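You operate a simulated robot arm through the tools that you are given. There is no shell and no other tool. Be economical: measure what you need, move in short steps, check, and stop when the job is done.

The job below is to be done with a simulated two-armed robot. You get a single attempt, and the scene is never put back.

## Task
Change the temple in the hand clamp for the model 20 one from the tray.
Fine: the large tray with blue edges; hold the clamp with one hand while you turn its black knob, both times; the old temple goes into the tray's grey slot.

Only the result counts: the job must be done as asked and must still hold three seconds after the hand-in. Knocking over, shifting, dropping, spilling or breaking anything else fails it.

## Robot
Two 6-joint arms with two-finger parallel grippers on one trunk, on a base that drives. Base frame: it is fixed to the floor where the robot stands at the start and does not move with it; the origin is under the middle of the robot, x ahead of it, y to its left, z up; the surface under the hand at the start is at about z = 760. Units: mm, rad, N and s.
The left shoulder is at the start at [60, 187, 1147], the right one opposite. With the tool pointing down near the work surface each hand reaches from about 100 to 600 mm from the robot's upright axis, wherever it stands, measured 20 degrees to its own side. Places, roughly: black knob on the hand clamp [500, -200, 900]; grey slot of the large tray with blue edges [600, 500, 800]; groove of the hand clamp [500, -200, 900]. Payload 1.57 kg a hand.
Tool frame (each hand has its own): the origin (TCP) lies between the finger pads and is the grasp point; the fingertips stand 30 mm ahead of it; z points along the fingers, y is the line along which they close. Largest opening 110 mm; finger width 24, thickness 12; the body of the gripper, 48 by 112 mm, starts 78 mm behind the TCP.
Orientation is that of the tool frame in the base frame, as a unit quaternion [w, x, y, z]. With the fingers straight down and closing along the base's y, the tool's x points along the base's -x, its y along +y and its z along -z.

## Interface
- The arms move only by the tool nudge_tool. It takes "left_steps", "right_steps" or both (then of equal length, played together; a hand with none holds still); each is a list of rows, each a list of 7 numbers: the turn, a rotation vector about the tool's x, y, z in units of 120 degrees (1.0 is 120 degrees), then the shift along the tool's x, y, z in units of 400 mm (1.0 is 400 mm), then the opening, from 0 (shut) to 1 (fully open). In form: [[rx, ry, rz, tx, ty, tz, claw], ...]. A call has 1 to 8 rows; each row is the pose to reach, as a shift and turn from the pose commanded when the call began, along the tool's axes at that moment. A call with a number of a shift or a turn outside -1 to 1 is refused whole. A row lasts 0.2 s, in which the tool goes at most 50 mm and 0.15 rad; a call with a longer step from one row to the next is refused whole, and so is a gripper value outside its range. Where a pose cannot be reached the arm comes as near as it can. A force on the tool above 40 N (or 10 N above the force at the start of the call, whichever is more), or a blocked arm, ends the call early, and 0.2 s more pass. The fingers move at their own pace (about 153 mm/s each) and stop on an object; they squeeze with about 29 N. The grip force told is the motor's: it shows also when the fingers shut on nothing. Time passes only in rows, and 0.2 s behind the last, so rows that repeat a pose let the fingers close. The reply holds the time, the measured pose of the TCP, the force on the tool along the base axes, the opening and the grip force, in the units named above and with some noise, with the torque about the TCP (base axes, N m) and any sound that the robot's microphone picked up.
- Cameras (640 x 400 px; columns grow to the right, rows downward): "scene" is now at [12.1, -3.5, 1676.8]; the picture's right is [-0.07, -1.00, 0.00], its down [-0.83, 0.06, -0.56] and it looks along [0.56, -0.04, -0.83] (base axes); focal length 262 px, centre (320, 200). "left" rides on the left gripper at [70, -16, -141] in its tool frame; the picture's right is [0.23, 0.97, 0.00], its down [-0.86, 0.20, -0.48] and it looks along [-0.47, 0.11, 0.88] (tool axes); focal length 222 px, centre (320, 200). "right" rides on the right gripper at [70, 16, -141] in its tool frame; the picture's right is [-0.23, 0.97, 0.00], its down [-0.86, -0.20, -0.48] and it looks along [-0.47, -0.11, 0.88] (tool axes); focal length 222 px, centre (320, 200). There is no depth. A picture from a camera that has moved, and an enlarged one, comes with that camera's place and axes in the base frame and with its lens.
- grab_frame(camera): a new picture of that camera. The clock stands still meanwhile.
- lift_body(by): slides the trunk up (or, below 0, down) by that many mm; the arms and the scene camera ride with it, the base frame stays. It gives what a move gives, with no picture.
- roll_base(legs): drives the robot by 1 to 6 legs, each [ahead, left, turn to the left] in mm, mm and rad, along the robot's own axes; the way and the turn of a leg run together, so that a leg with both is an arc; at most 1500 mm and 3.142 rad a leg. The arms and the cameras ride along, it lands a little off, and it stops where it bumps. It gives what a move gives.
- aim_head(pan, tilt): turns the head with the scene camera to pan (to the left, within 1.501 rad either way) and tilt (down, from -0.506 to 1.204), counted from straight ahead of the robot. It gives what a move gives.
- close_up(camera, box): a new picture of the part [left, top, right, bottom] of that camera's present view, enlarged. The clock stands still meanwhile.
- job_done(): hands the job in; it is judged then, once.

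Work in short steps. Places have to be worked out from the pictures, the camera data and where the tool is seen: move nearer, look again, correct. Check each grasp and each placing, and mend what went wrong. You have 120 turns and 108 pictures in all, those below and enlarged ones among them. Open the grippers and draw the arms clear of the work before you hand the job in, unless the task says otherwise; then end with one line.

The tools are called after "Call:" as a command line: name --argument value ..., lists and objects as JSON in quotes. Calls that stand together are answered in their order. nudge_tool: Moves the arms, as the interface text tells. Its arguments: {"type":"object","properties":{"left_steps":{"type":"array","items":{"type":"array","items":{"type":"number"}}},"right_steps":{"type":"array","items":{"type":"array","items":{"type":"number"}}}},"required":[]} The other tools are called the same way: lift_body (by) slides the trunk up or down; roll_base (legs) drives the base; aim_head (pan, tilt) turns the head that bears the scene camera; grab_frame (camera) takes a picture; close_up (camera, box) takes an enlarged picture of a part of a camera's view; job_done () hands the job in.

At the start:

```text
t: 0.0
left_ee_pos: [446.7, 143.7, 1171.7]
left_tool_rot: [0.0, 0.0, 1.0, -0.001]
left_force: [0.5, -0.5, -0.2]
left_torque: [0.03, 0.02, 0.03]
left_finger_gap: 109.7
left_grasp_force: 0.1
right_ee_pos: [424.7, -326.1, 1167.7]
right_tool_rot: [0.001, 0.0, 1.0, 0.0]
right_force: [0.4, 0.2, -0.1]
right_torque: [0.0, -0.03, 0.01]
right_finger_gap: 110.2
right_grasp_force: 0.0
trunk travel left (down, up): [-775.0, 215.0]
robot x, y, heading: [-1.6, -3.4, 0.004]
head pan, tilt: [-0.072, 0.979]
```

scene: 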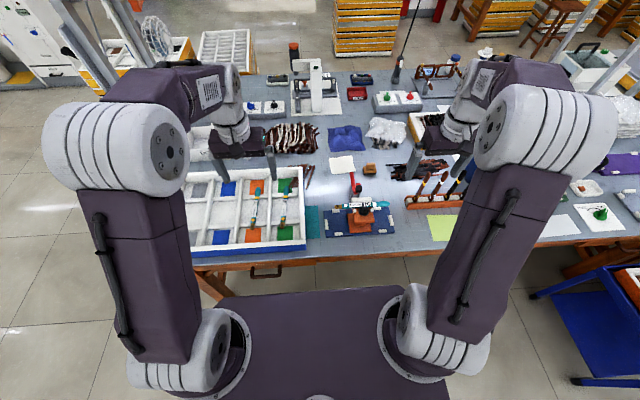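
right: 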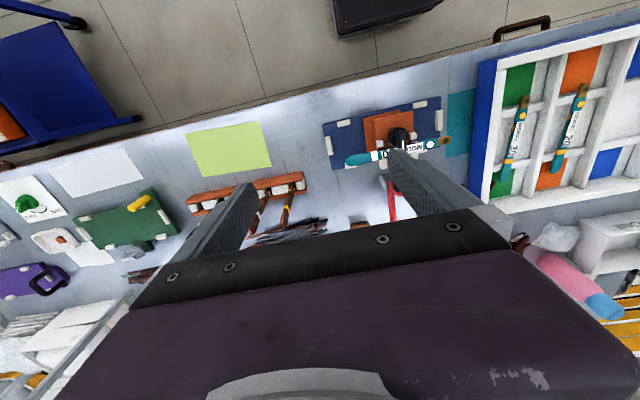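
left: 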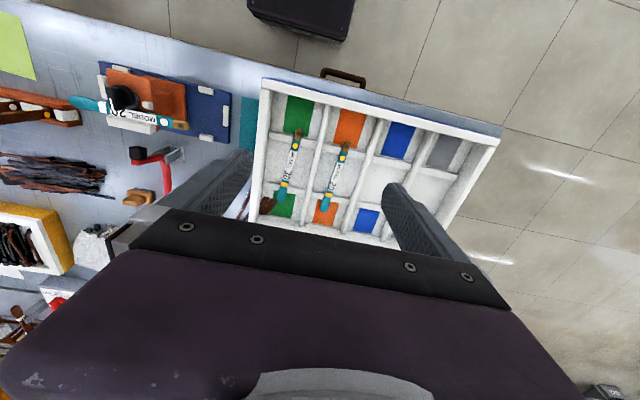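

The pictures show the clamp on a blue base, and a tray with coloured slots holding two temples. I look closer at the clamp and tray first.

Call:
close_up --camera "scene" --box '[180, 140, 420, 290]'

Call:
close_up --camera "right" --box '[310, 70, 640, 276]'

Call:
close_up --camera "left" --box '[60, 50, 520, 260]'

```text
2.67 times, centred on (300, 215) of scene
camera zoom: at [12.1, -3.5, 1676.8], right [-0.07, -1.0, 0.0], down [-0.83, 0.06, -0.56], along [0.56, -0.04, -0.83], focal length 698 px, centre (373, 160)
```

zoom: 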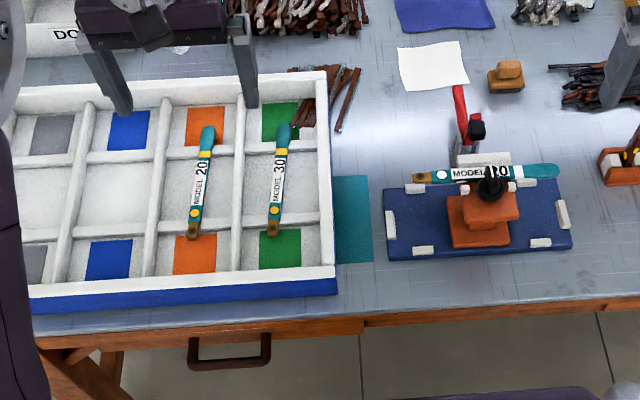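

```text
1.94 times, centred on (475, 173) of right
camera zoom: at [355.4, -310.1, 1309.4], right [0.23, 0.97, 0.0], down [0.86, -0.2, 0.48], along [0.47, -0.11, -0.88], focal length 431 px, centre (19, 252)
```

zoom: 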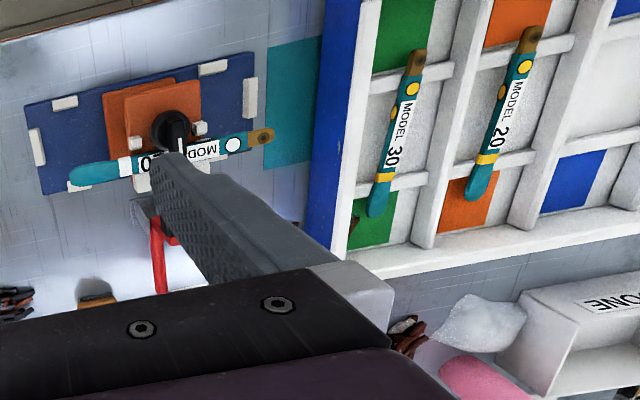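

```text
1.39 times, centred on (290, 155) of left
camera zoom: at [377.7, 126.3, 1313.2], right [-0.23, 0.97, 0.0], down [0.86, 0.2, 0.48], along [0.47, 0.11, -0.88], focal length 309 px, centre (362, 263)
```

zoom: 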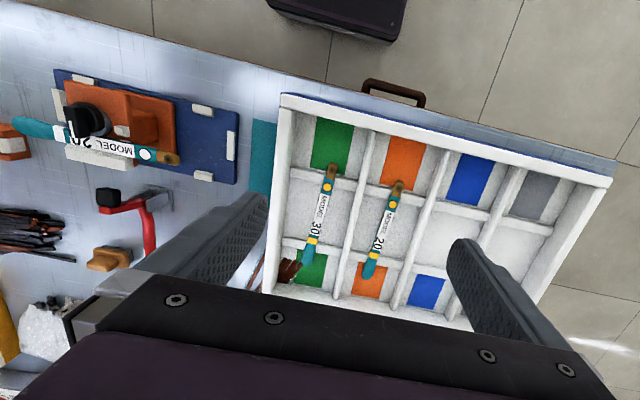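

The old temple lies in the clamp across y with its brown end to the left. The tray's slots are green (30), orange (20), blue and grey. I shift the base right so that both arms reach the clamp, then look closer.

Call:
roll_base --legs '[[0, -190, 0]]'

Call:
aim_head --pan 0 --tilt 0.95

Call:
grab_frame --camera "scene"

Call:
grab_frame --camera "left"

```text
t: 1.6
left_ee_pos: [445.1, -43.8, 1171.1]
left_tool_rot: [0.0, -0.001, 1.0, -0.001]
left_force: [0.0, 0.9, 0.3]
left_torque: [-0.02, -0.01, 0.02]
left_finger_gap: 109.9
left_grasp_force: 0.0
right_ee_pos: [425.6, -513.4, 1169.2]
right_tool_rot: [0.0, -0.001, 1.0, -0.001]
right_force: [0.2, 0.3, 0.8]
right_torque: [-0.03, -0.02, 0.01]
right_finger_gap: 109.9
right_grasp_force: 0.1
trunk travel left (down, up): [-775.0, 215.0]
robot x, y, heading: [-1.1, -189.4, 0.001]
head pan, tilt: [-0.072, 0.979]
```

```text
t: 2.2
left_ee_pos: [445.2, -47.0, 1171.5]
left_tool_rot: [0.0, -0.001, 1.0, 0.0]
left_force: [-0.1, 0.2, -0.6]
left_torque: [0.01, 0.02, -0.02]
left_finger_gap: 110.0
left_grasp_force: 0.0
right_ee_pos: [426.2, -515.9, 1167.6]
right_tool_rot: [0.0, -0.001, 1.0, 0.0]
right_force: [-0.2, 0.1, 0.6]
right_torque: [0.01, -0.03, 0.02]
right_finger_gap: 109.8
right_grasp_force: 0.0
trunk travel left (down, up): [-775.0, 215.0]
robot x, y, heading: [1.6, -187.9, -0.0]
head pan, tilt: [0.0, 0.949]
```

```text
101 pictures are left
camera scene: at [14.1, -188.2, 1678.9], right [0.0, -1.0, 0.0], down [-0.81, 0.0, -0.58], along [0.58, 0.0, -0.81], focal length 262 px, centre (320, 200)
```

scene: 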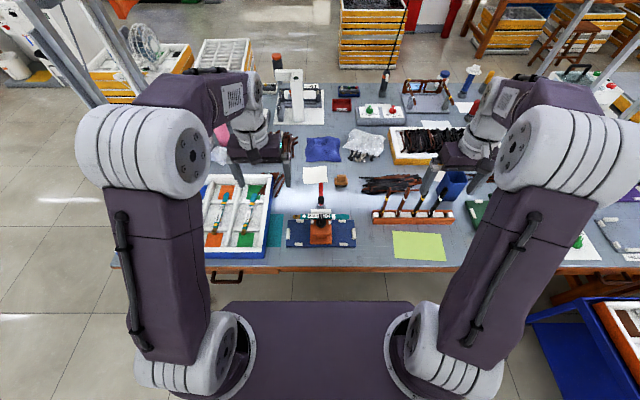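

```text
100 pictures are left
camera left: at [377.6, -62.7, 1313.2], right [-0.23, 0.97, 0.0], down [0.85, 0.2, 0.48], along [0.47, 0.11, -0.88], focal length 222 px, centre (320, 200)
```

left: 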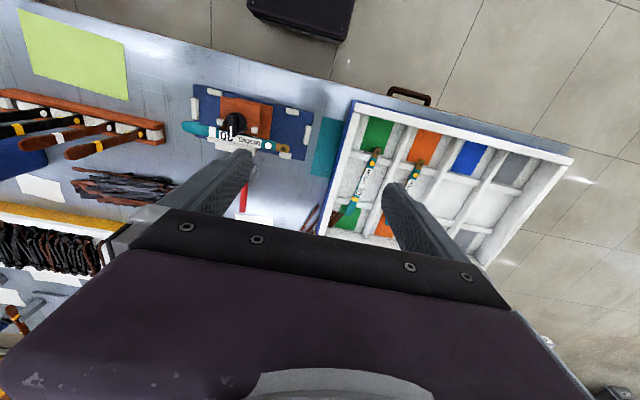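

The robot now faces the clamp. I enlarge the clamp from the scene and the left camera.

Call:
close_up --camera "scene" --box '[270, 170, 370, 260]'

Call:
close_up --camera "left" --box '[170, 70, 330, 170]'

```text
4.44 times, centred on (320, 215) of scene
camera zoom: at [14.1, -188.2, 1678.9], right [0.0, -1.0, 0.0], down [-0.81, 0.0, -0.58], along [0.58, 0.0, -0.81], focal length 1163 px, centre (320, 133)
```

zoom: 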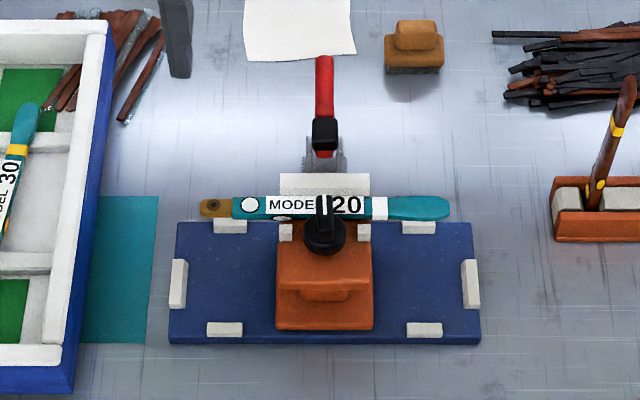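

```text
4.00 times, centred on (250, 120) of left
camera zoom: at [377.6, -62.7, 1313.2], right [-0.23, 0.97, 0.0], down [0.85, 0.2, 0.48], along [0.47, 0.11, -0.88], focal length 888 px, centre (600, 520)
```

zoom: 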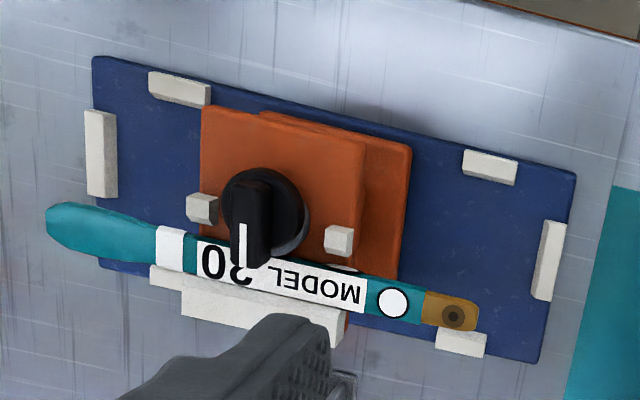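

Triangulating puts the knob near [477, -192, 904], with the temple behind it at x≈503, z≈895 and the upper block about 75 mm wide. I pitch the left hand forward and bring it in front of the clamp for a side view.

Call:
nudge_tool --left_steps '[[0, -0.0625, 0, 0.0266, -0.0453, 0.0625, 1], [0, -0.125, 0, 0.0531, -0.0906, 0.125, 1], [0, -0.1875, 0, 0.0797, -0.136, 0.1875, 1], [0, -0.25, 0, 0.106, -0.181, 0.25, 1], [0, -0.3125, 0, 0.133, -0.2265, 0.3125, 1], [0, -0.375, 0, 0.159, -0.272, 0.375, 1], [0, -0.4375, 0, 0.186, -0.317, 0.4375, 1], [0, -0.5, 0, 0.2125, -0.3625, 0.5, 1]]'

Call:
grab_frame --camera "left"

Call:
grab_frame --camera "scene"

```text
t: 4.0
left_ee_pos: [397.1, -274.1, 1018.0]
left_tool_rot: [0.495, 0.001, 0.869, 0.017]
left_force: [-0.8, -0.8, -0.4]
left_torque: [0.03, 0.0, -0.01]
left_finger_gap: 109.9
left_grasp_force: 0.0
left hand out of reach, approached as far as the arm can: row 4, 6, 7, 8
right_ee_pos: [425.3, -518.2, 1166.4]
right_tool_rot: [0.0, -0.002, 1.0, 0.001]
right_force: [-0.3, 0.0, -0.4]
right_torque: [0.03, 0.02, 0.0]
right_finger_gap: 109.7
right_grasp_force: 0.1
trunk travel left (down, up): [-775.0, 215.0]
robot x, y, heading: [0.7, -189.3, 0.007]
head pan, tilt: [0.0, 0.949]
```

```text
97 pictures are left
camera left: at [241.6, -293.5, 1030.2], right [-0.13, 0.98, -0.17], down [0.02, 0.17, 0.99], along [0.99, 0.13, -0.04], focal length 222 px, centre (320, 200)
```

left: 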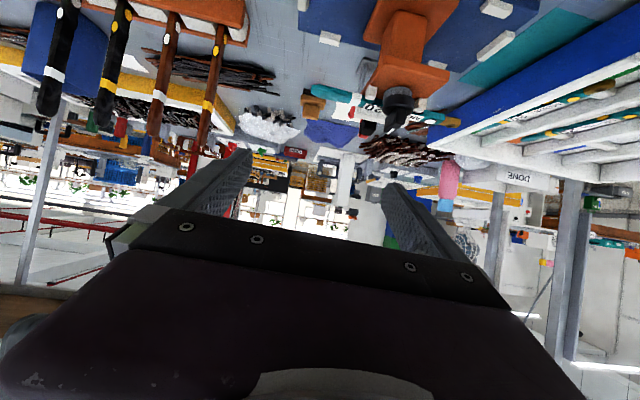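

```text
96 pictures are left
camera scene: at [13.8, -192.0, 1679.0], right [0.0, -1.0, 0.0], down [-0.81, 0.0, -0.58], along [0.58, 0.0, -0.81], focal length 262 px, centre (320, 200)
```

scene: 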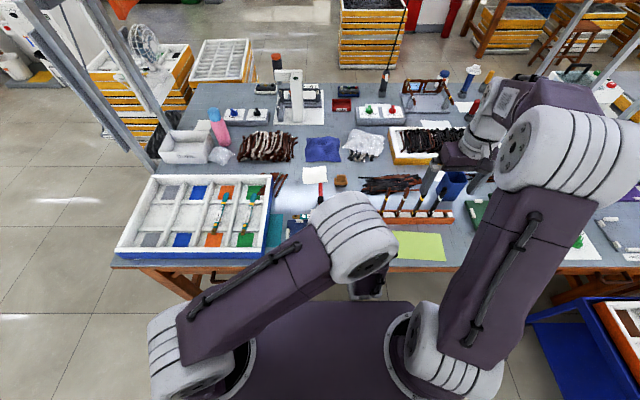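

The left hand could not quite fold to that pose, but its camera sees the clamp from the front, upside down. I enlarge it.

Call:
close_up --camera "left" --box '[290, 0, 490, 140]'

```text
2.86 times, centred on (390, 70) of left
camera zoom: at [241.6, -293.5, 1030.2], right [-0.13, 0.98, -0.17], down [0.02, 0.17, 0.99], along [0.99, 0.13, -0.04], focal length 635 px, centre (120, 571)
```

zoom: 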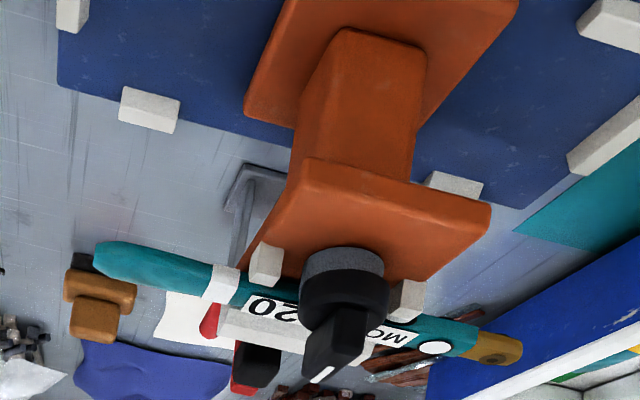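

The picture shows a foot, a post, an upper plate about 75 mm wide, the knob on top and the temple behind the knob. I ease the left hand to a 45° pitch, a pose that folds less, and see what it reaches.

Call:
nudge_tool --left_steps '[[0, 0.0417, 0, 0.006, 0, 0.042, 1], [0, 0.083, 0, 0.013, 0, 0.085, 1], [0, 0.125, 0, 0.019, 0, 0.127, 1], [0, 0.125, 0, 0.019, 0, 0.127, 1]]'

```text
t: 5.0
left_ee_pos: [438.2, -271.2, 986.0]
left_tool_rot: [0.384, 0.0, 0.924, 0.0]
left_force: [0.2, -0.1, -0.1]
left_torque: [-0.02, -0.02, 0.01]
left_finger_gap: 109.8
left_grasp_force: 0.1
right_ee_pos: [425.2, -515.8, 1167.5]
right_tool_rot: [0.0, 0.0, 1.0, 0.0]
right_force: [-0.4, -0.4, -0.3]
right_torque: [0.01, -0.02, 0.01]
right_finger_gap: 110.1
right_grasp_force: 0.0
trunk travel left (down, up): [-775.0, 215.0]
robot x, y, heading: [0.7, -190.3, 0.001]
head pan, tilt: [0.0, 0.949]
```

The commanded pose follows where the arm really got to. I move to the pre-grasp, 80 mm back along the tool from the plate.

Call:
nudge_tool --left_steps '[[0, 0, 0, 0.058, 0.066, 0.011, 1], [0, 0, 0, 0.116, 0.132, 0.022, 1], [0, 0, 0, 0.175, 0.1975, 0.0335, 1], [0, 0, 0, 0.175, 0.1975, 0.0335, 1]]'

Call:
grab_frame --camera "left"

```text
t: 6.0
left_ee_pos: [428.2, -240.5, 958.8]
left_tool_rot: [0.379, 0.0, 0.925, 0.008]
left_force: [0.6, -0.3, 0.1]
left_torque: [0.02, 0.01, -0.04]
left_finger_gap: 110.0
left_grasp_force: 0.0
left hand out of reach, approached as far as the arm can: row 2, 3, 4
right_ee_pos: [426.1, -515.4, 1168.5]
right_tool_rot: [0.001, 0.0, 1.0, 0.0]
right_force: [0.4, 0.8, 0.0]
right_torque: [-0.02, 0.02, 0.01]
right_finger_gap: 110.2
right_grasp_force: 0.0
trunk travel left (down, up): [-775.0, 215.0]
robot x, y, heading: [2.2, -188.5, 0.004]
head pan, tilt: [0.0, 0.949]
```

```text
94 pictures are left
camera left: at [280.3, -257.7, 1012.4], right [-0.17, 0.97, -0.15], down [0.27, 0.19, 0.94], along [0.95, 0.12, -0.3], focal length 222 px, centre (320, 200)
```

left: 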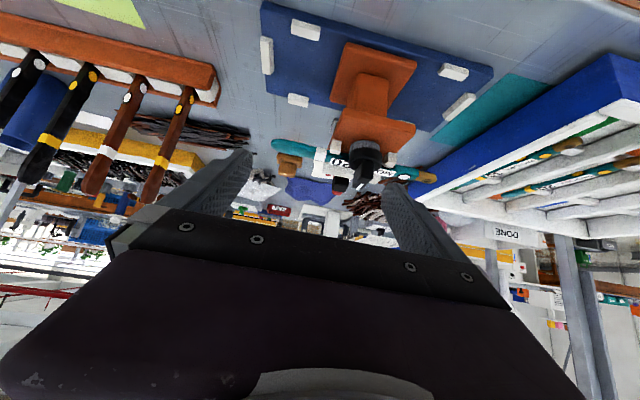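

The left arm is too folded here, so I back the base up 120 mm. The hands ride back clear of the clamp.

Call:
roll_base --legs '[[-120, 60, 0]]'

```text
t: 7.3
left_ee_pos: [309.9, -181.0, 960.6]
left_tool_rot: [0.38, 0.0, 0.925, 0.007]
left_force: [-0.3, -0.4, 0.1]
left_torque: [0.01, 0.01, -0.01]
left_finger_gap: 109.9
left_grasp_force: 0.0
right_ee_pos: [306.5, -456.9, 1166.6]
right_tool_rot: [-0.001, -0.001, 1.0, 0.001]
right_force: [0.1, 0.9, 0.1]
right_torque: [0.01, 0.01, -0.02]
right_finger_gap: 109.8
right_grasp_force: 0.2
trunk travel left (down, up): [-775.0, 215.0]
robot x, y, heading: [-121.5, -131.4, 0.003]
head pan, tilt: [0.0, 0.949]
```

Now I move forward to the pre-grasp at about [398, -192, 927].

Call:
nudge_tool --left_steps '[[0, 0, 0, -0.048, -0.014, 0.108, 1], [0, 0, 0, -0.0955, -0.0275, 0.2155, 1], [0, 0, 0, -0.0955, -0.0275, 0.2155, 1]]'

Call:
grab_frame --camera "left"

Call:
grab_frame --camera "scene"

```text
t: 8.1
left_ee_pos: [395.9, -190.4, 928.3]
left_tool_rot: [0.38, -0.001, 0.925, 0.008]
left_force: [-0.4, -0.8, 0.5]
left_torque: [-0.01, 0.0, 0.0]
left_finger_gap: 110.0
left_grasp_force: 0.0
right_ee_pos: [303.7, -456.4, 1168.7]
right_tool_rot: [0.0, -0.001, 1.0, 0.0]
right_force: [0.6, -0.1, -1.2]
right_torque: [-0.04, -0.06, -0.01]
right_finger_gap: 109.8
right_grasp_force: 0.1
trunk travel left (down, up): [-775.0, 215.0]
robot x, y, heading: [-119.7, -132.4, 0.005]
head pan, tilt: [0.0, 0.949]
```

```text
93 pictures are left
camera left: at [248.1, -208.2, 978.4], right [-0.17, 0.97, -0.15], down [0.27, 0.19, 0.94], along [0.95, 0.12, -0.29], focal length 222 px, centre (320, 200)
```

left: 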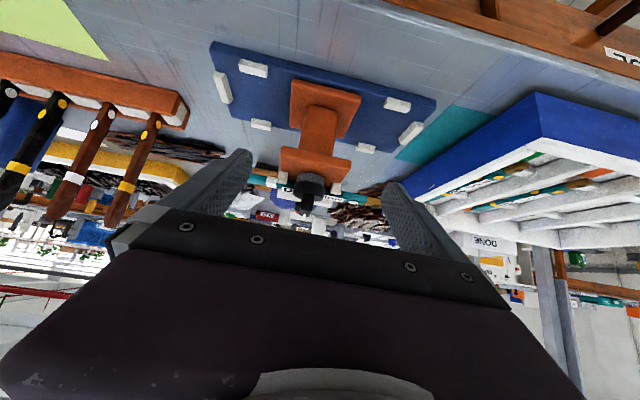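

```text
92 pictures are left
camera scene: at [-108.4, -128.3, 1679.0], right [0.0, -1.0, 0.0], down [-0.81, 0.0, -0.58], along [0.58, 0.0, -0.81], focal length 262 px, centre (320, 200)
```

scene: 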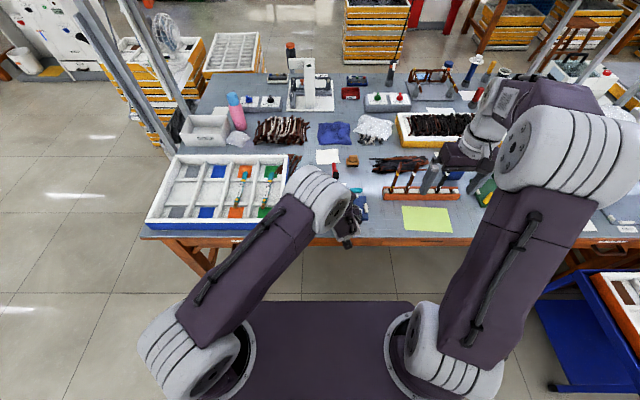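

The fingers straddle the clamp. I enlarge it to check the height of the plate relative to the fingers.

Call:
close_up --camera "left" --box '[220, 60, 420, 220]'

```text
2.50 times, centred on (320, 140) of left
camera zoom: at [248.1, -208.2, 978.4], right [-0.17, 0.97, -0.15], down [0.27, 0.19, 0.94], along [0.95, 0.12, -0.29], focal length 555 px, centre (320, 350)
```

zoom: 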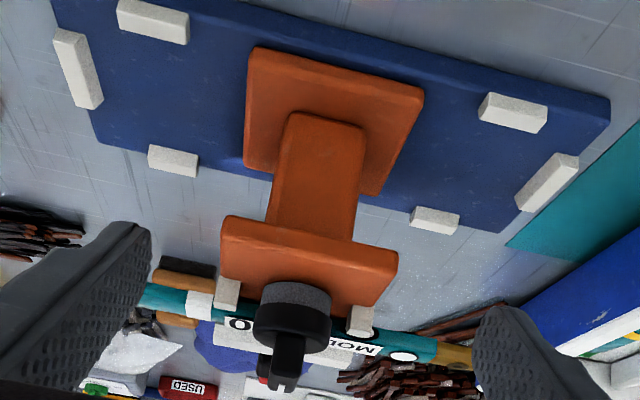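

The plate's front edge is at z≈876, x≈442, and the fingers clear the temple. I advance 80 mm along the tool, then close.

Call:
nudge_tool --left_steps '[[0, 0, 0, -0.002, -0.0025, 0.067, 1], [0, 0, 0, -0.004, -0.005, 0.134, 1], [0, 0, 0, -0.007, -0.005, 0.2, 1], [0, 0, 0, -0.007, -0.005, 0.2, 1]]'

Call:
grab_frame --camera "left"

```text
t: 9.1
left_ee_pos: [453.7, -191.7, 871.9]
left_tool_rot: [0.38, 0.0, 0.925, 0.008]
left_force: [-0.3, 0.1, 0.9]
left_torque: [0.02, -0.02, -0.01]
left_finger_gap: 109.8
left_grasp_force: 0.2
right_ee_pos: [305.7, -456.2, 1168.3]
right_tool_rot: [0.0, -0.001, 1.0, 0.0]
right_force: [0.0, 0.3, -0.1]
right_torque: [-0.01, 0.04, -0.01]
right_finger_gap: 109.9
right_grasp_force: 0.1
trunk travel left (down, up): [-775.0, 215.0]
robot x, y, heading: [-121.5, -126.1, 0.001]
head pan, tilt: [0.0, 0.949]
```

```text
90 pictures are left
camera left: at [307.4, -209.3, 923.3], right [-0.17, 0.97, -0.15], down [0.27, 0.19, 0.94], along [0.95, 0.12, -0.3], focal length 222 px, centre (320, 200)
```

left: 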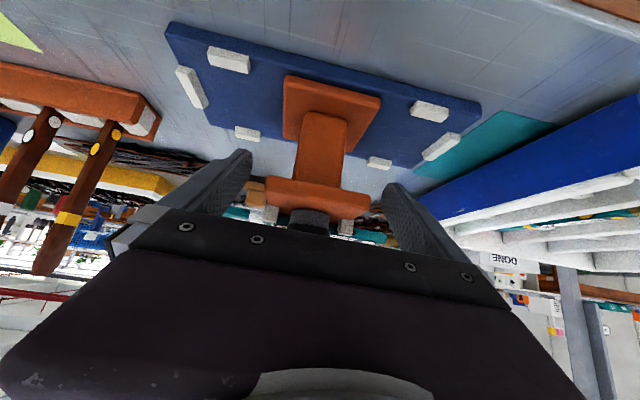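

The plate is centred between the fingers. I close on it.

Call:
nudge_tool --left_steps '[[0, 0, 0, 0, 0, 0, 0.7], [0, 0, 0, 0, 0, 0, 0.4], [0, 0, 0, 0, 0, 0, 0.4], [0, 0, 0, 0, 0, 0, 0.4]]'

Call:
grab_frame --camera "left"

```text
t: 10.1
left_ee_pos: [455.0, -191.4, 870.9]
left_tool_rot: [0.379, 0.0, 0.925, 0.008]
left_force: [0.2, -0.4, 0.0]
left_torque: [-0.19, -0.08, -0.03]
left_finger_gap: 71.6
left_grasp_force: 29.3
right_ee_pos: [306.6, -455.9, 1168.1]
right_tool_rot: [0.0, -0.001, 1.0, 0.0]
right_force: [-0.1, -0.2, 0.5]
right_torque: [0.01, -0.01, -0.01]
right_finger_gap: 110.0
right_grasp_force: 0.0
trunk travel left (down, up): [-775.0, 215.0]
robot x, y, heading: [-118.4, -130.9, 0.001]
head pan, tilt: [0.0, 0.949]
```

```text
89 pictures are left
camera left: at [307.4, -209.3, 923.5], right [-0.17, 0.97, -0.15], down [0.27, 0.19, 0.94], along [0.95, 0.12, -0.3], focal length 222 px, centre (320, 200)
```

left: 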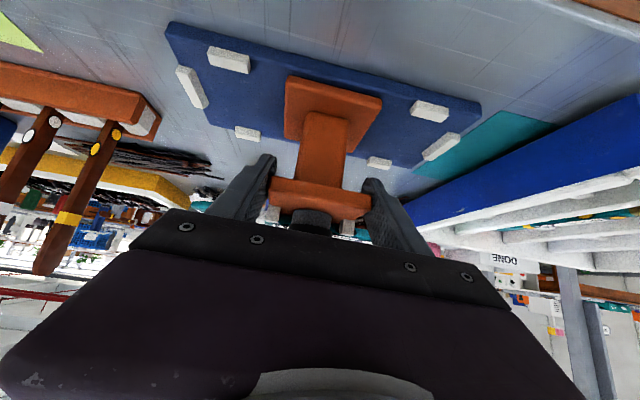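

The clamp is held with a gap of 71.6 mm. I bring the right hand toward the knob, stopping to its right for a look.

Call:
nudge_tool --right_steps '[[0, 0, 0, -0.0725, 0.065, 0.037, 0.6], [0, 0, 0, -0.145, 0.13, 0.073, 0.6], [0, 0, 0, -0.2175, 0.195, 0.11, 0.6], [0, 0, 0, -0.29, 0.26, 0.147, 0.6], [0, 0, 0, -0.3625, 0.325, 0.183, 0.6], [0, 0, 0, -0.435, 0.39, 0.22, 0.6], [0, 0, 0, -0.435, 0.39, 0.22, 0.6]]'

Call:
grab_frame --camera "right"

Call:
grab_frame --camera "scene"

```text
t: 11.7
left_ee_pos: [456.0, -191.4, 871.8]
left_tool_rot: [0.379, 0.0, 0.925, 0.008]
left_force: [-0.1, 0.3, 0.6]
left_torque: [-0.13, 0.03, 0.02]
left_finger_gap: 71.7
left_grasp_force: 28.9
right_ee_pos: [475.1, -298.4, 1079.0]
right_tool_rot: [0.0, -0.001, 1.0, -0.001]
right_force: [1.1, -0.2, 0.5]
right_torque: [0.03, -0.02, 0.0]
right_finger_gap: 65.9
right_grasp_force: 0.1
right hand out of reach, approached as far as the arm can: row 6, 7
trunk travel left (down, up): [-775.0, 215.0]
robot x, y, heading: [-119.5, -127.9, 0.0]
head pan, tilt: [0.0, 0.949]
```

```text
88 pictures are left
camera right: at [404.9, -283.4, 1220.5], right [0.23, 0.97, 0.0], down [0.86, -0.2, 0.48], along [0.46, -0.11, -0.88], focal length 222 px, centre (320, 200)
```

right: 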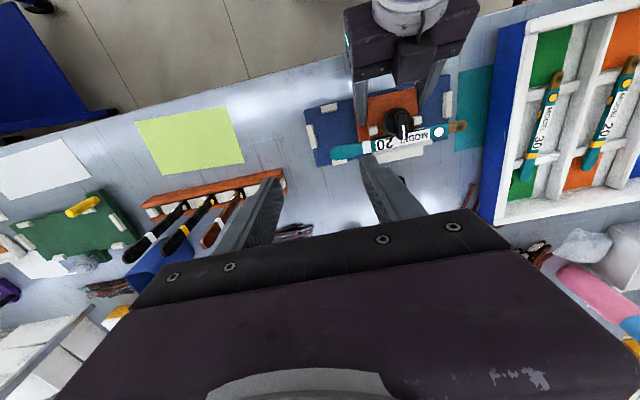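

```text
87 pictures are left
camera scene: at [-105.7, -129.1, 1678.9], right [0.0, -1.0, 0.0], down [-0.81, 0.0, -0.58], along [0.58, 0.0, -0.81], focal length 262 px, centre (320, 200)
```

scene: 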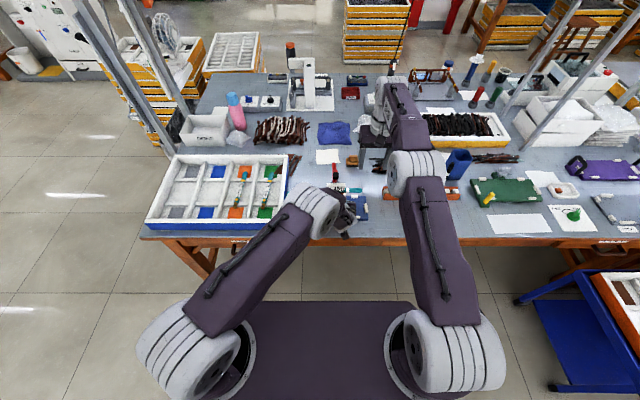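

The right arm is nearly at full stretch. I try to reach straight above the knob at about z = 1000.

Call:
nudge_tool --right_steps '[[0, 0, 0, 0, 0.09, 0.066, 0.5], [0, 0, 0, -0.0025, 0.18, 0.132, 0.5], [0, 0, 0, -0.005, 0.265, 0.198, 0.5], [0, 0, 0, -0.005, 0.265, 0.198, 0.5]]'

Call:
grab_frame --camera "right"

Call:
grab_frame --camera "scene"

```text
t: 12.7
left_ee_pos: [455.8, -190.4, 872.7]
left_tool_rot: [0.379, 0.0, 0.925, 0.008]
left_force: [0.2, 0.6, 0.6]
left_torque: [-0.1, 0.02, -0.06]
left_finger_gap: 72.1
left_grasp_force: 29.3
right_ee_pos: [467.0, -195.6, 999.5]
right_tool_rot: [0.0, -0.001, 1.0, 0.0]
right_force: [0.3, -0.1, -0.1]
right_torque: [-0.03, 0.0, 0.0]
right_finger_gap: 54.5
right_grasp_force: 0.1
right hand out of reach, approached as far as the arm can: row 3, 4
trunk travel left (down, up): [-775.0, 215.0]
robot x, y, heading: [-121.9, -127.7, -0.003]
head pan, tilt: [0.0, 0.949]
```

```text
86 pictures are left
camera right: at [396.6, -179.4, 1141.4], right [0.23, 0.97, 0.0], down [0.86, -0.2, 0.48], along [0.47, -0.11, -0.88], focal length 222 px, centre (320, 200)
```

right: 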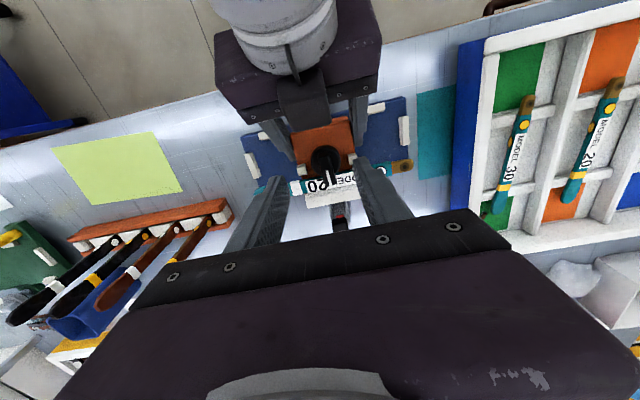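

```text
85 pictures are left
camera scene: at [-105.9, -129.1, 1678.9], right [0.0, -1.0, 0.0], down [-0.81, 0.0, -0.58], along [0.58, 0.0, -0.81], focal length 262 px, centre (320, 200)
```

scene: 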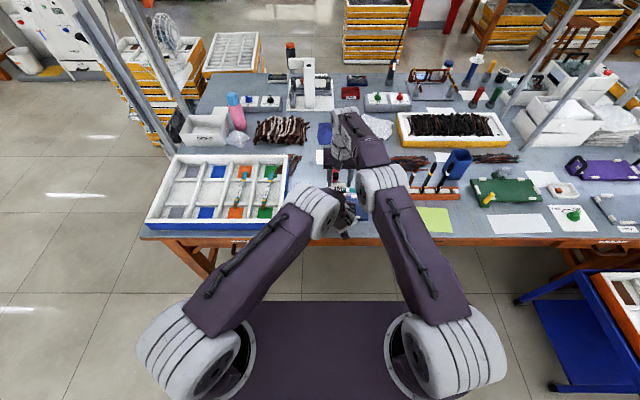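

The right hand falls about 10 mm short, so I open the left hand, back both hands off, then shift the base slightly forward and left.

Call:
nudge_tool --left_steps '[[0, 0, 0, 0, 0, 0, 1], [0, 0, 0, 0, 0, 0, 1], [0, 0, 0, 0, 0, -0.1, 1], [0, 0, 0, 0, 0, -0.2, 1], [0, 0, 0, 0, 0, -0.3, 1]]' --right_steps '[[0, 0, 0, 0, 0, -0.05, 0.5], [0, 0, 0, 0, 0, -0.1, 0.5], [0, 0, 0, 0, 0, -0.1, 0.5], [0, 0, 0, 0, 0, -0.1, 0.5], [0, 0, 0, 0, 0, -0.1, 0.5]]'

Call:
roll_base --legs '[[22, 70, 0]]'

Call:
grab_frame --camera "scene"

```text
t: 13.9
left_ee_pos: [369.6, -193.7, 956.9]
left_tool_rot: [0.38, -0.001, 0.925, 0.008]
left_force: [0.1, 0.0, 0.2]
left_torque: [0.03, -0.04, -0.01]
left_finger_gap: 110.0
left_grasp_force: 0.0
right_ee_pos: [465.8, -196.6, 1040.7]
right_tool_rot: [0.0, -0.001, 1.0, 0.0]
right_force: [-0.9, -1.2, -0.3]
right_torque: [0.01, -0.01, -0.03]
right_finger_gap: 54.9
right_grasp_force: 0.0
trunk travel left (down, up): [-775.0, 215.0]
robot x, y, heading: [-117.1, -129.7, 0.002]
head pan, tilt: [0.0, 0.949]
```

```text
t: 14.9
left_ee_pos: [391.5, -126.4, 957.1]
left_tool_rot: [0.38, 0.001, 0.925, 0.008]
left_force: [-0.8, 0.2, 0.1]
left_torque: [0.01, 0.01, 0.02]
left_finger_gap: 110.3
left_grasp_force: 0.1
right_ee_pos: [488.5, -129.7, 1041.5]
right_tool_rot: [-0.001, 0.0, 1.0, 0.0]
right_force: [0.1, 0.2, 0.4]
right_torque: [0.02, -0.02, 0.0]
right_finger_gap: 55.1
right_grasp_force: 0.0
trunk travel left (down, up): [-775.0, 215.0]
robot x, y, heading: [-97.7, -61.1, -0.001]
head pan, tilt: [0.0, 0.949]
```

```text
84 pictures are left
camera scene: at [-84.6, -62.2, 1678.9], right [0.0, -1.0, 0.0], down [-0.81, 0.0, -0.58], along [0.58, 0.0, -0.81], focal length 262 px, centre (320, 200)
```

scene: 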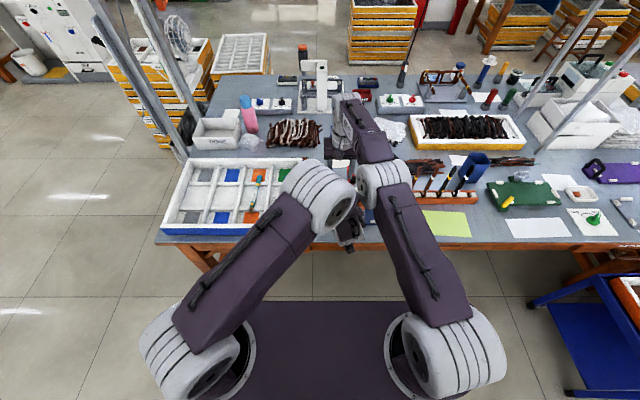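

I shift both hands together back over the clamp's centreline.

Call:
nudge_tool --left_steps '[[0, 0, 0, 0, 0, 0, 1], [0, 0, 0, 0, -0.08, 0, 1], [0, 0, 0, 0, -0.164, 0, 1], [0, 0, 0, 0, -0.164, 0, 1]]' --right_steps '[[0, 0, 0, 0.014, -0.08, 0, 0.5], [0, 0, 0, 0.0275, -0.155, 0, 0.5], [0, 0, 0, 0.0275, -0.155, 0, 0.5], [0, 0, 0, 0.0275, -0.155, 0, 0.5]]'

Call:
grab_frame --camera "scene"

Call:
grab_frame --camera "left"

```text
t: 15.9
left_ee_pos: [391.2, -191.0, 956.0]
left_tool_rot: [0.379, 0.0, 0.925, 0.008]
left_force: [0.0, 0.1, -1.2]
left_torque: [0.02, 0.04, 0.0]
left_finger_gap: 110.1
left_grasp_force: 0.0
right_ee_pos: [478.0, -190.8, 1041.0]
right_tool_rot: [-0.001, 0.0, 1.0, 0.0]
right_force: [-0.8, 0.7, 0.0]
right_torque: [0.02, -0.03, 0.01]
right_finger_gap: 54.7
right_grasp_force: 0.1
trunk travel left (down, up): [-775.0, 215.0]
robot x, y, heading: [-96.1, -60.9, 0.002]
head pan, tilt: [0.0, 0.949]
```

```text
83 pictures are left
camera scene: at [-84.1, -60.0, 1678.9], right [0.0, -1.0, 0.0], down [-0.81, 0.0, -0.58], along [0.58, 0.0, -0.81], focal length 262 px, centre (320, 200)
```

scene: 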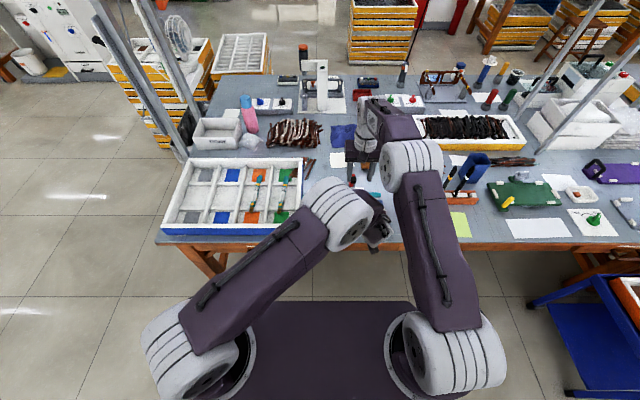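

```text
82 pictures are left
camera left: at [244.1, -208.3, 1007.4], right [-0.17, 0.98, -0.15], down [0.27, 0.19, 0.94], along [0.95, 0.12, -0.3], focal length 222 px, centre (320, 200)
```

left: 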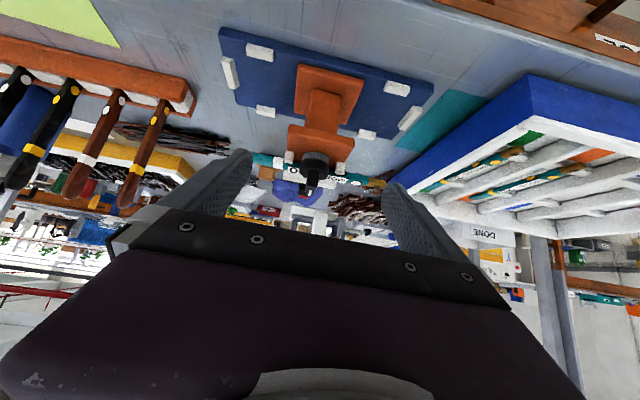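

Both fit now. I advance the left hand to the plate and grip it again.

Call:
nudge_tool --left_steps '[[0, 0, 0, 0.02, 0, 0.09, 1], [0, 0, 0, 0.037, 0, 0.18, 1], [0, 0, 0, 0.037, -0.001, 0.2635, 1], [0, 0, 0, 0.037, -0.001, 0.2635, 1], [0, 0, 0, 0.037, -0.001, 0.2635, 0.7], [0, 0, 0, 0.037, -0.001, 0.2635, 0.4], [0, 0, 0, 0.037, -0.001, 0.2635, 0.4], [0, 0, 0, 0.037, -0.001, 0.2635, 0.4]]'

Call:
grab_frame --camera "right"

Call:
close_up --camera "right" --box '[230, 100, 430, 240]'

```text
t: 17.7
left_ee_pos: [455.7, -189.6, 868.9]
left_tool_rot: [0.38, 0.0, 0.925, 0.007]
left_force: [-1.4, -0.2, 1.0]
left_torque: [-0.06, -0.01, -0.05]
left_finger_gap: 71.7
left_grasp_force: 29.1
right_ee_pos: [476.6, -189.5, 1039.4]
right_tool_rot: [0.0, 0.0, 1.0, -0.001]
right_force: [-0.1, 0.6, -0.3]
right_torque: [0.02, -0.01, -0.01]
right_finger_gap: 55.1
right_grasp_force: 0.1
trunk travel left (down, up): [-775.0, 215.0]
robot x, y, heading: [-95.9, -60.4, 0.005]
head pan, tilt: [0.0, 0.949]
```

```text
81 pictures are left
camera right: at [408.0, -173.3, 1181.8], right [0.23, 0.97, 0.0], down [0.86, -0.2, 0.48], along [0.47, -0.11, -0.88], focal length 222 px, centre (320, 200)
```

right: 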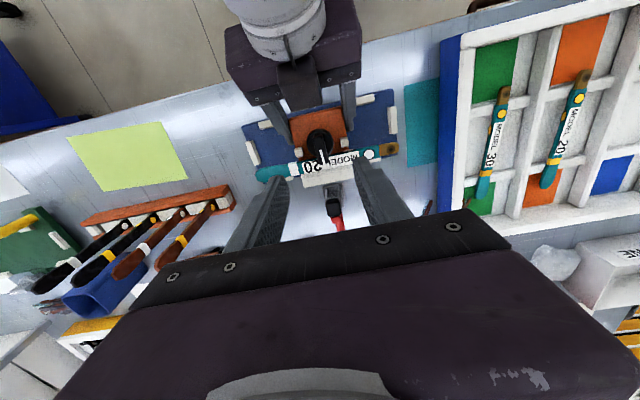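

```text
2.86 times, centred on (330, 170) of right
camera zoom: at [408.0, -173.3, 1181.8], right [0.23, 0.97, 0.0], down [0.86, -0.2, 0.48], along [0.47, -0.11, -0.88], focal length 635 px, centre (291, 286)
```

zoom: 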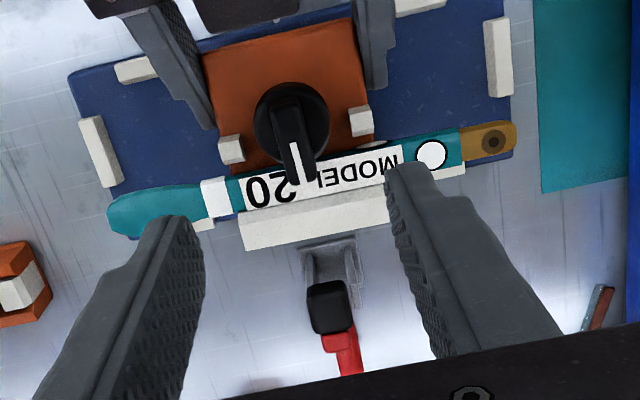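

The knob is centred under the right TCP at about [477, -190], with its bar along x and its top near z = 926. I descend so that the fingertips straddle the bar, with the tips at about z = 914.

Call:
nudge_tool --right_steps '[[0, 0, 0, 0, 0, 0.1, 0.36], [0, 0, 0, 0, 0, 0.17, 0.36], [0, 0, 0, 0, 0, 0.21, 0.36], [0, 0, 0, 0, 0, 0.235, 0.36], [0, 0, 0, 0, 0, 0.235, 0.36]]'

Call:
grab_frame --camera "right"

Call:
close_up --camera "right" --box '[230, 60, 430, 220]'

Call:
close_up --camera "left" --box '[220, 100, 420, 240]'

```text
t: 18.9
left_ee_pos: [456.3, -189.4, 869.6]
left_tool_rot: [0.38, 0.0, 0.925, 0.008]
left_force: [-0.2, 0.4, -0.4]
left_torque: [-0.09, 0.01, -0.04]
left_finger_gap: 71.8
left_grasp_force: 29.1
right_ee_pos: [476.8, -189.6, 946.7]
right_tool_rot: [0.0, -0.001, 1.0, 0.001]
right_force: [-0.8, -0.5, -0.5]
right_torque: [-0.01, -0.01, 0.01]
right_finger_gap: 39.4
right_grasp_force: 0.0
trunk travel left (down, up): [-775.0, 215.0]
robot x, y, heading: [-97.1, -59.2, 0.001]
head pan, tilt: [0.0, 0.949]
```

```text
79 pictures are left
camera right: at [407.8, -173.1, 1087.9], right [0.23, 0.97, 0.0], down [0.86, -0.2, 0.48], along [0.47, -0.11, -0.88], focal length 222 px, centre (320, 200)
```

right: 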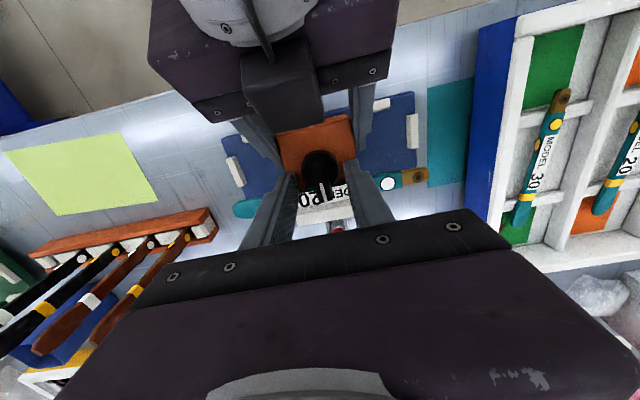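

```text
2.50 times, centred on (330, 140) of right
camera zoom: at [407.8, -173.1, 1087.9], right [0.23, 0.97, 0.0], down [0.86, -0.2, 0.48], along [0.47, -0.11, -0.88], focal length 555 px, centre (295, 350)
```

zoom: 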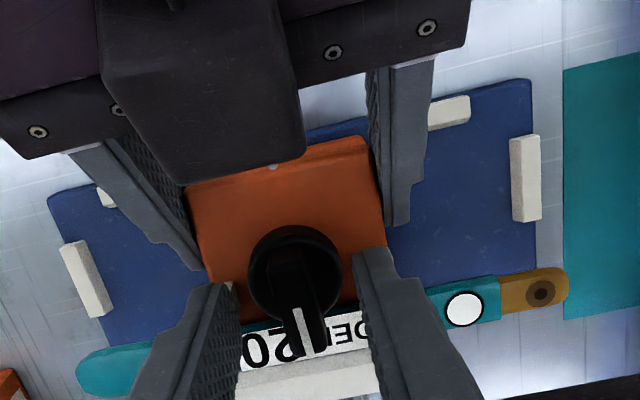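

```text
2.86 times, centred on (320, 170) of left
camera zoom: at [307.6, -207.0, 921.2], right [-0.17, 0.98, -0.15], down [0.27, 0.19, 0.94], along [0.95, 0.12, -0.3], focal length 635 px, centre (320, 286)
```

zoom: 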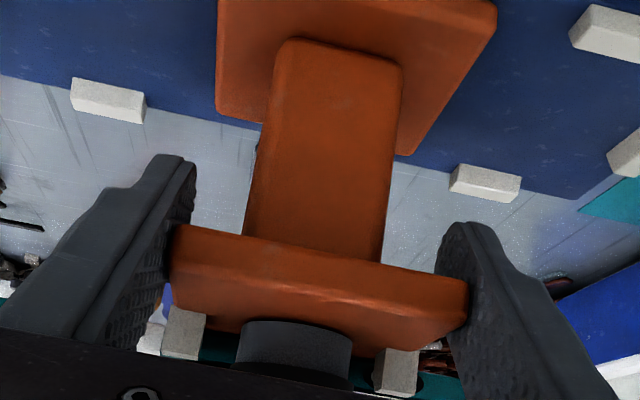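

The fingertips look to be either side of the bar. I close and read the gap to see whether I caught the bar.

Call:
nudge_tool --right_steps '[[0, 0, 0, 0, 0, 0, 0.2], [0, 0, 0, 0, 0, 0, 0.02], [0, 0, 0, 0, 0, 0, 0.02], [0, 0, 0, 0, 0, 0, 0.02]]'

Call:
close_up --camera "right" --box '[230, 60, 430, 220]'

```text
t: 19.9
left_ee_pos: [454.9, -188.8, 870.1]
left_tool_rot: [0.38, 0.0, 0.925, 0.008]
left_force: [-4.7, 0.7, 3.0]
left_torque: [-0.07, -0.07, 0.02]
left_finger_gap: 71.8
left_grasp_force: 29.0
right_ee_pos: [477.7, -190.7, 946.2]
right_tool_rot: [0.0, 0.001, 1.0, 0.0]
right_force: [4.1, -0.6, -1.0]
right_torque: [-0.03, -0.18, 0.01]
right_finger_gap: 12.2
right_grasp_force: 29.2
trunk travel left (down, up): [-775.0, 215.0]
robot x, y, heading: [-99.4, -61.9, 0.003]
head pan, tilt: [0.0, 0.949]
```

```text
2.50 times, centred on (330, 140) of right
camera zoom: at [407.9, -173.1, 1087.9], right [0.23, 0.97, 0.0], down [0.85, -0.2, 0.48], along [0.47, -0.11, -0.88], focal length 555 px, centre (295, 350)
```

zoom: 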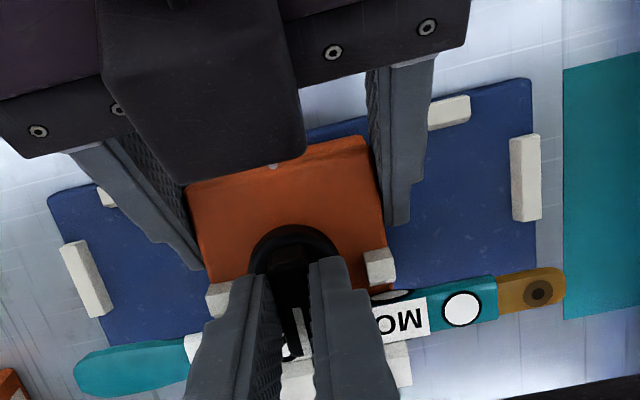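

I hold the bar with a 12.2 mm gap. I turn it counter-clockwise as seen from above (negative about tool z), about 29° first, while watching the torque and forces.

Call:
nudge_tool --right_steps '[[0, 0, -0.06, 0, 0, 0, 0.02], [0, 0, -0.12, 0, 0, 0, 0.02], [0, 0, -0.18, 0, 0, 0, 0.02], [0, 0, -0.24, 0, 0, 0, 0.02]]'

Call:
close_up --camera "right" --box '[230, 60, 430, 220]'

```text
t: 20.9
left_ee_pos: [455.5, -189.2, 868.9]
left_tool_rot: [0.379, 0.001, 0.925, 0.007]
left_force: [-6.3, 1.4, 4.0]
left_torque: [-0.32, -0.02, 0.0]
left_finger_gap: 72.0
left_grasp_force: 29.0
right_ee_pos: [477.1, -189.4, 946.7]
right_tool_rot: [0.0, -0.249, 0.968, -0.001]
right_force: [6.2, -2.4, -0.6]
right_torque: [0.04, -0.4, -0.04]
right_finger_gap: 12.3
right_grasp_force: 29.2
trunk travel left (down, up): [-775.0, 215.0]
robot x, y, heading: [-95.2, -59.1, -0.0]
head pan, tilt: [0.0, 0.949]
```

```text
2.50 times, centred on (330, 140) of right
camera zoom: at [408.6, -209.0, 1087.9], right [-0.27, 0.96, 0.0], down [0.84, 0.24, 0.48], along [0.46, 0.13, -0.88], focal length 555 px, centre (295, 350)
```

zoom: 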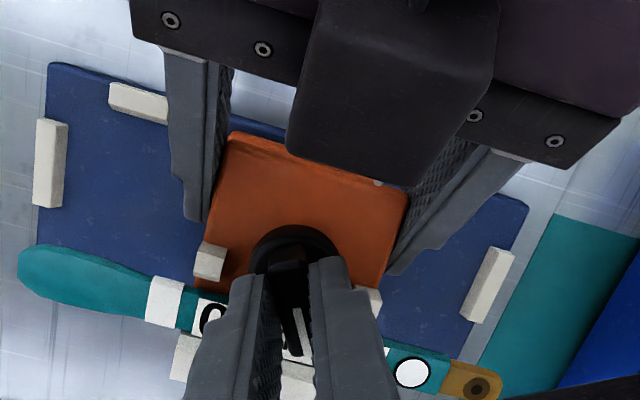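

The knob follows with low resistance. I turn it about 54° further the same way.

Call:
nudge_tool --right_steps '[[0, 0, -0.065, 0, 0, 0, 0.02], [0, 0, -0.13, 0, 0, 0, 0.02], [0, 0, -0.195, 0, 0, 0, 0.02], [0, 0, -0.26, 0, 0, 0, 0.02], [0, 0, -0.325, 0, 0, 0, 0.02], [0, 0, -0.39, 0, 0, 0, 0.02], [0, 0, -0.45, 0, 0, 0, 0.02]]'

Call:
grab_frame --camera "right"

Call:
grab_frame --camera "scene"

```text
t: 22.5
left_ee_pos: [454.7, -189.3, 868.8]
left_tool_rot: [0.38, 0.0, 0.925, 0.007]
left_force: [-12.8, 3.5, 7.0]
left_torque: [-0.34, -0.63, 0.04]
left_finger_gap: 71.7
left_grasp_force: 29.0
right_ee_pos: [476.2, -189.5, 946.1]
right_tool_rot: [0.0, -0.663, 0.749, 0.0]
right_force: [13.1, -4.2, -2.3]
right_torque: [-0.09, -0.34, -0.01]
right_finger_gap: 12.5
right_grasp_force: 29.0
trunk travel left (down, up): [-775.0, 215.0]
robot x, y, heading: [-98.2, -62.2, 0.001]
head pan, tilt: [0.0, 0.949]
```

```text
74 pictures are left
camera right: at [452.6, -256.7, 1088.0], right [-0.94, 0.34, 0.0], down [0.3, 0.82, 0.48], along [0.17, 0.45, -0.88], focal length 222 px, centre (320, 200)
```

right: 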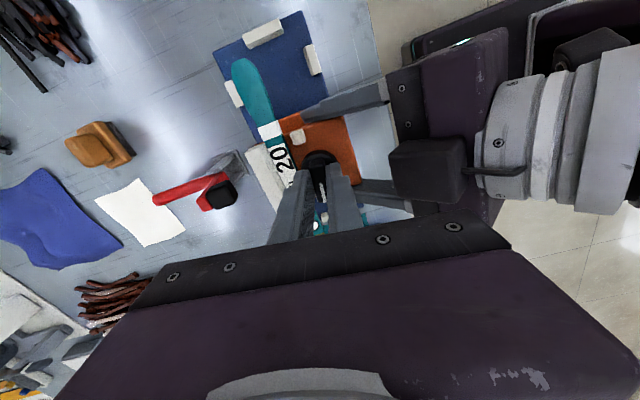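

```text
73 pictures are left
camera scene: at [-83.7, -59.4, 1678.9], right [0.0, -1.0, 0.0], down [-0.81, 0.0, -0.58], along [0.58, 0.0, -0.81], focal length 262 px, centre (320, 200)
```

scene: 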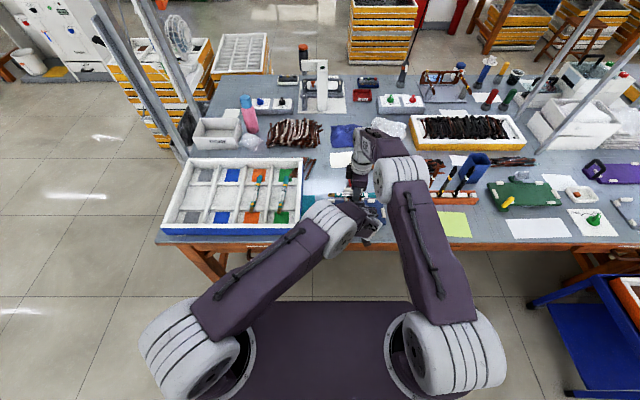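

The force of 13 N along +x suggests the knob's axis lies slightly further ahead than my TCP. I enlarge the jaw to see whether it has opened.

Call:
close_up --camera "right" --box '[200, 60, 400, 260]'

```text
2.00 times, centred on (300, 160) of right
camera zoom: at [452.6, -256.7, 1088.0], right [-0.94, 0.34, 0.0], down [0.3, 0.82, 0.48], along [0.17, 0.45, -0.88], focal length 444 px, centre (360, 280)
```

zoom: 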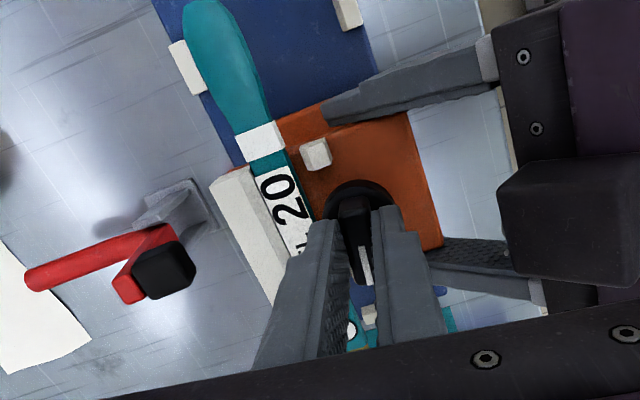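

I can't tell yet whether it is loose. I centre by 2 mm toward +x and turn a further 54°.

Call:
nudge_tool --right_steps '[[0, 0, 0, 0, -0.005, 0, 0.02], [0, 0, -0.065, 0, -0.005, 0, 0.02], [0, 0, -0.13, 0, -0.005, 0, 0.02], [0, 0, -0.195, 0, -0.005, 0, 0.02], [0, 0, -0.26, 0, -0.005, 0, 0.02], [0, 0, -0.325, 0, -0.005, 0, 0.02], [0, 0, -0.39, 0, -0.005, 0, 0.02], [0, 0, -0.45, 0, -0.005, 0, 0.02]]'

Call:
grab_frame --camera "right"

```text
t: 24.3
left_ee_pos: [455.0, -188.1, 869.0]
left_tool_rot: [0.38, -0.001, 0.925, 0.009]
left_force: [-17.2, 15.7, 12.2]
left_torque: [-0.06, -0.67, 0.76]
left_finger_gap: 72.1
left_grasp_force: 28.7
right_ee_pos: [480.5, -191.0, 946.6]
right_tool_rot: [0.0, 0.93, -0.367, 0.003]
right_force: [16.9, -16.0, -11.4]
right_torque: [-1.0, -0.8, -0.43]
right_finger_gap: 27.6
right_grasp_force: 28.9
trunk travel left (down, up): [-775.0, 215.0]
robot x, y, heading: [-97.4, -61.1, 0.001]
head pan, tilt: [0.0, 0.949]
```

```text
71 pictures are left
camera right: at [519.7, -250.1, 1088.5], right [-0.83, -0.56, 0.0], down [-0.49, 0.73, 0.47], along [-0.26, 0.4, -0.88], focal length 222 px, centre (320, 200)
```

right: 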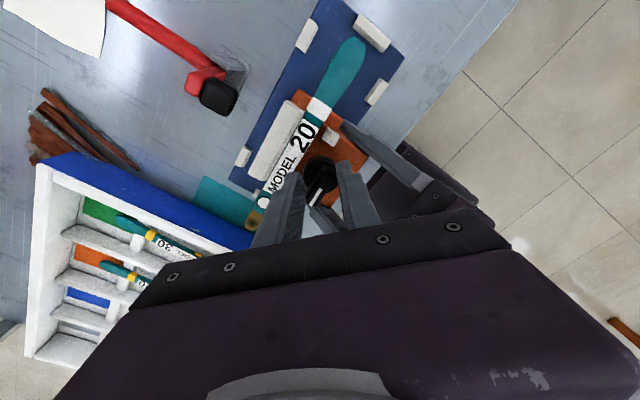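

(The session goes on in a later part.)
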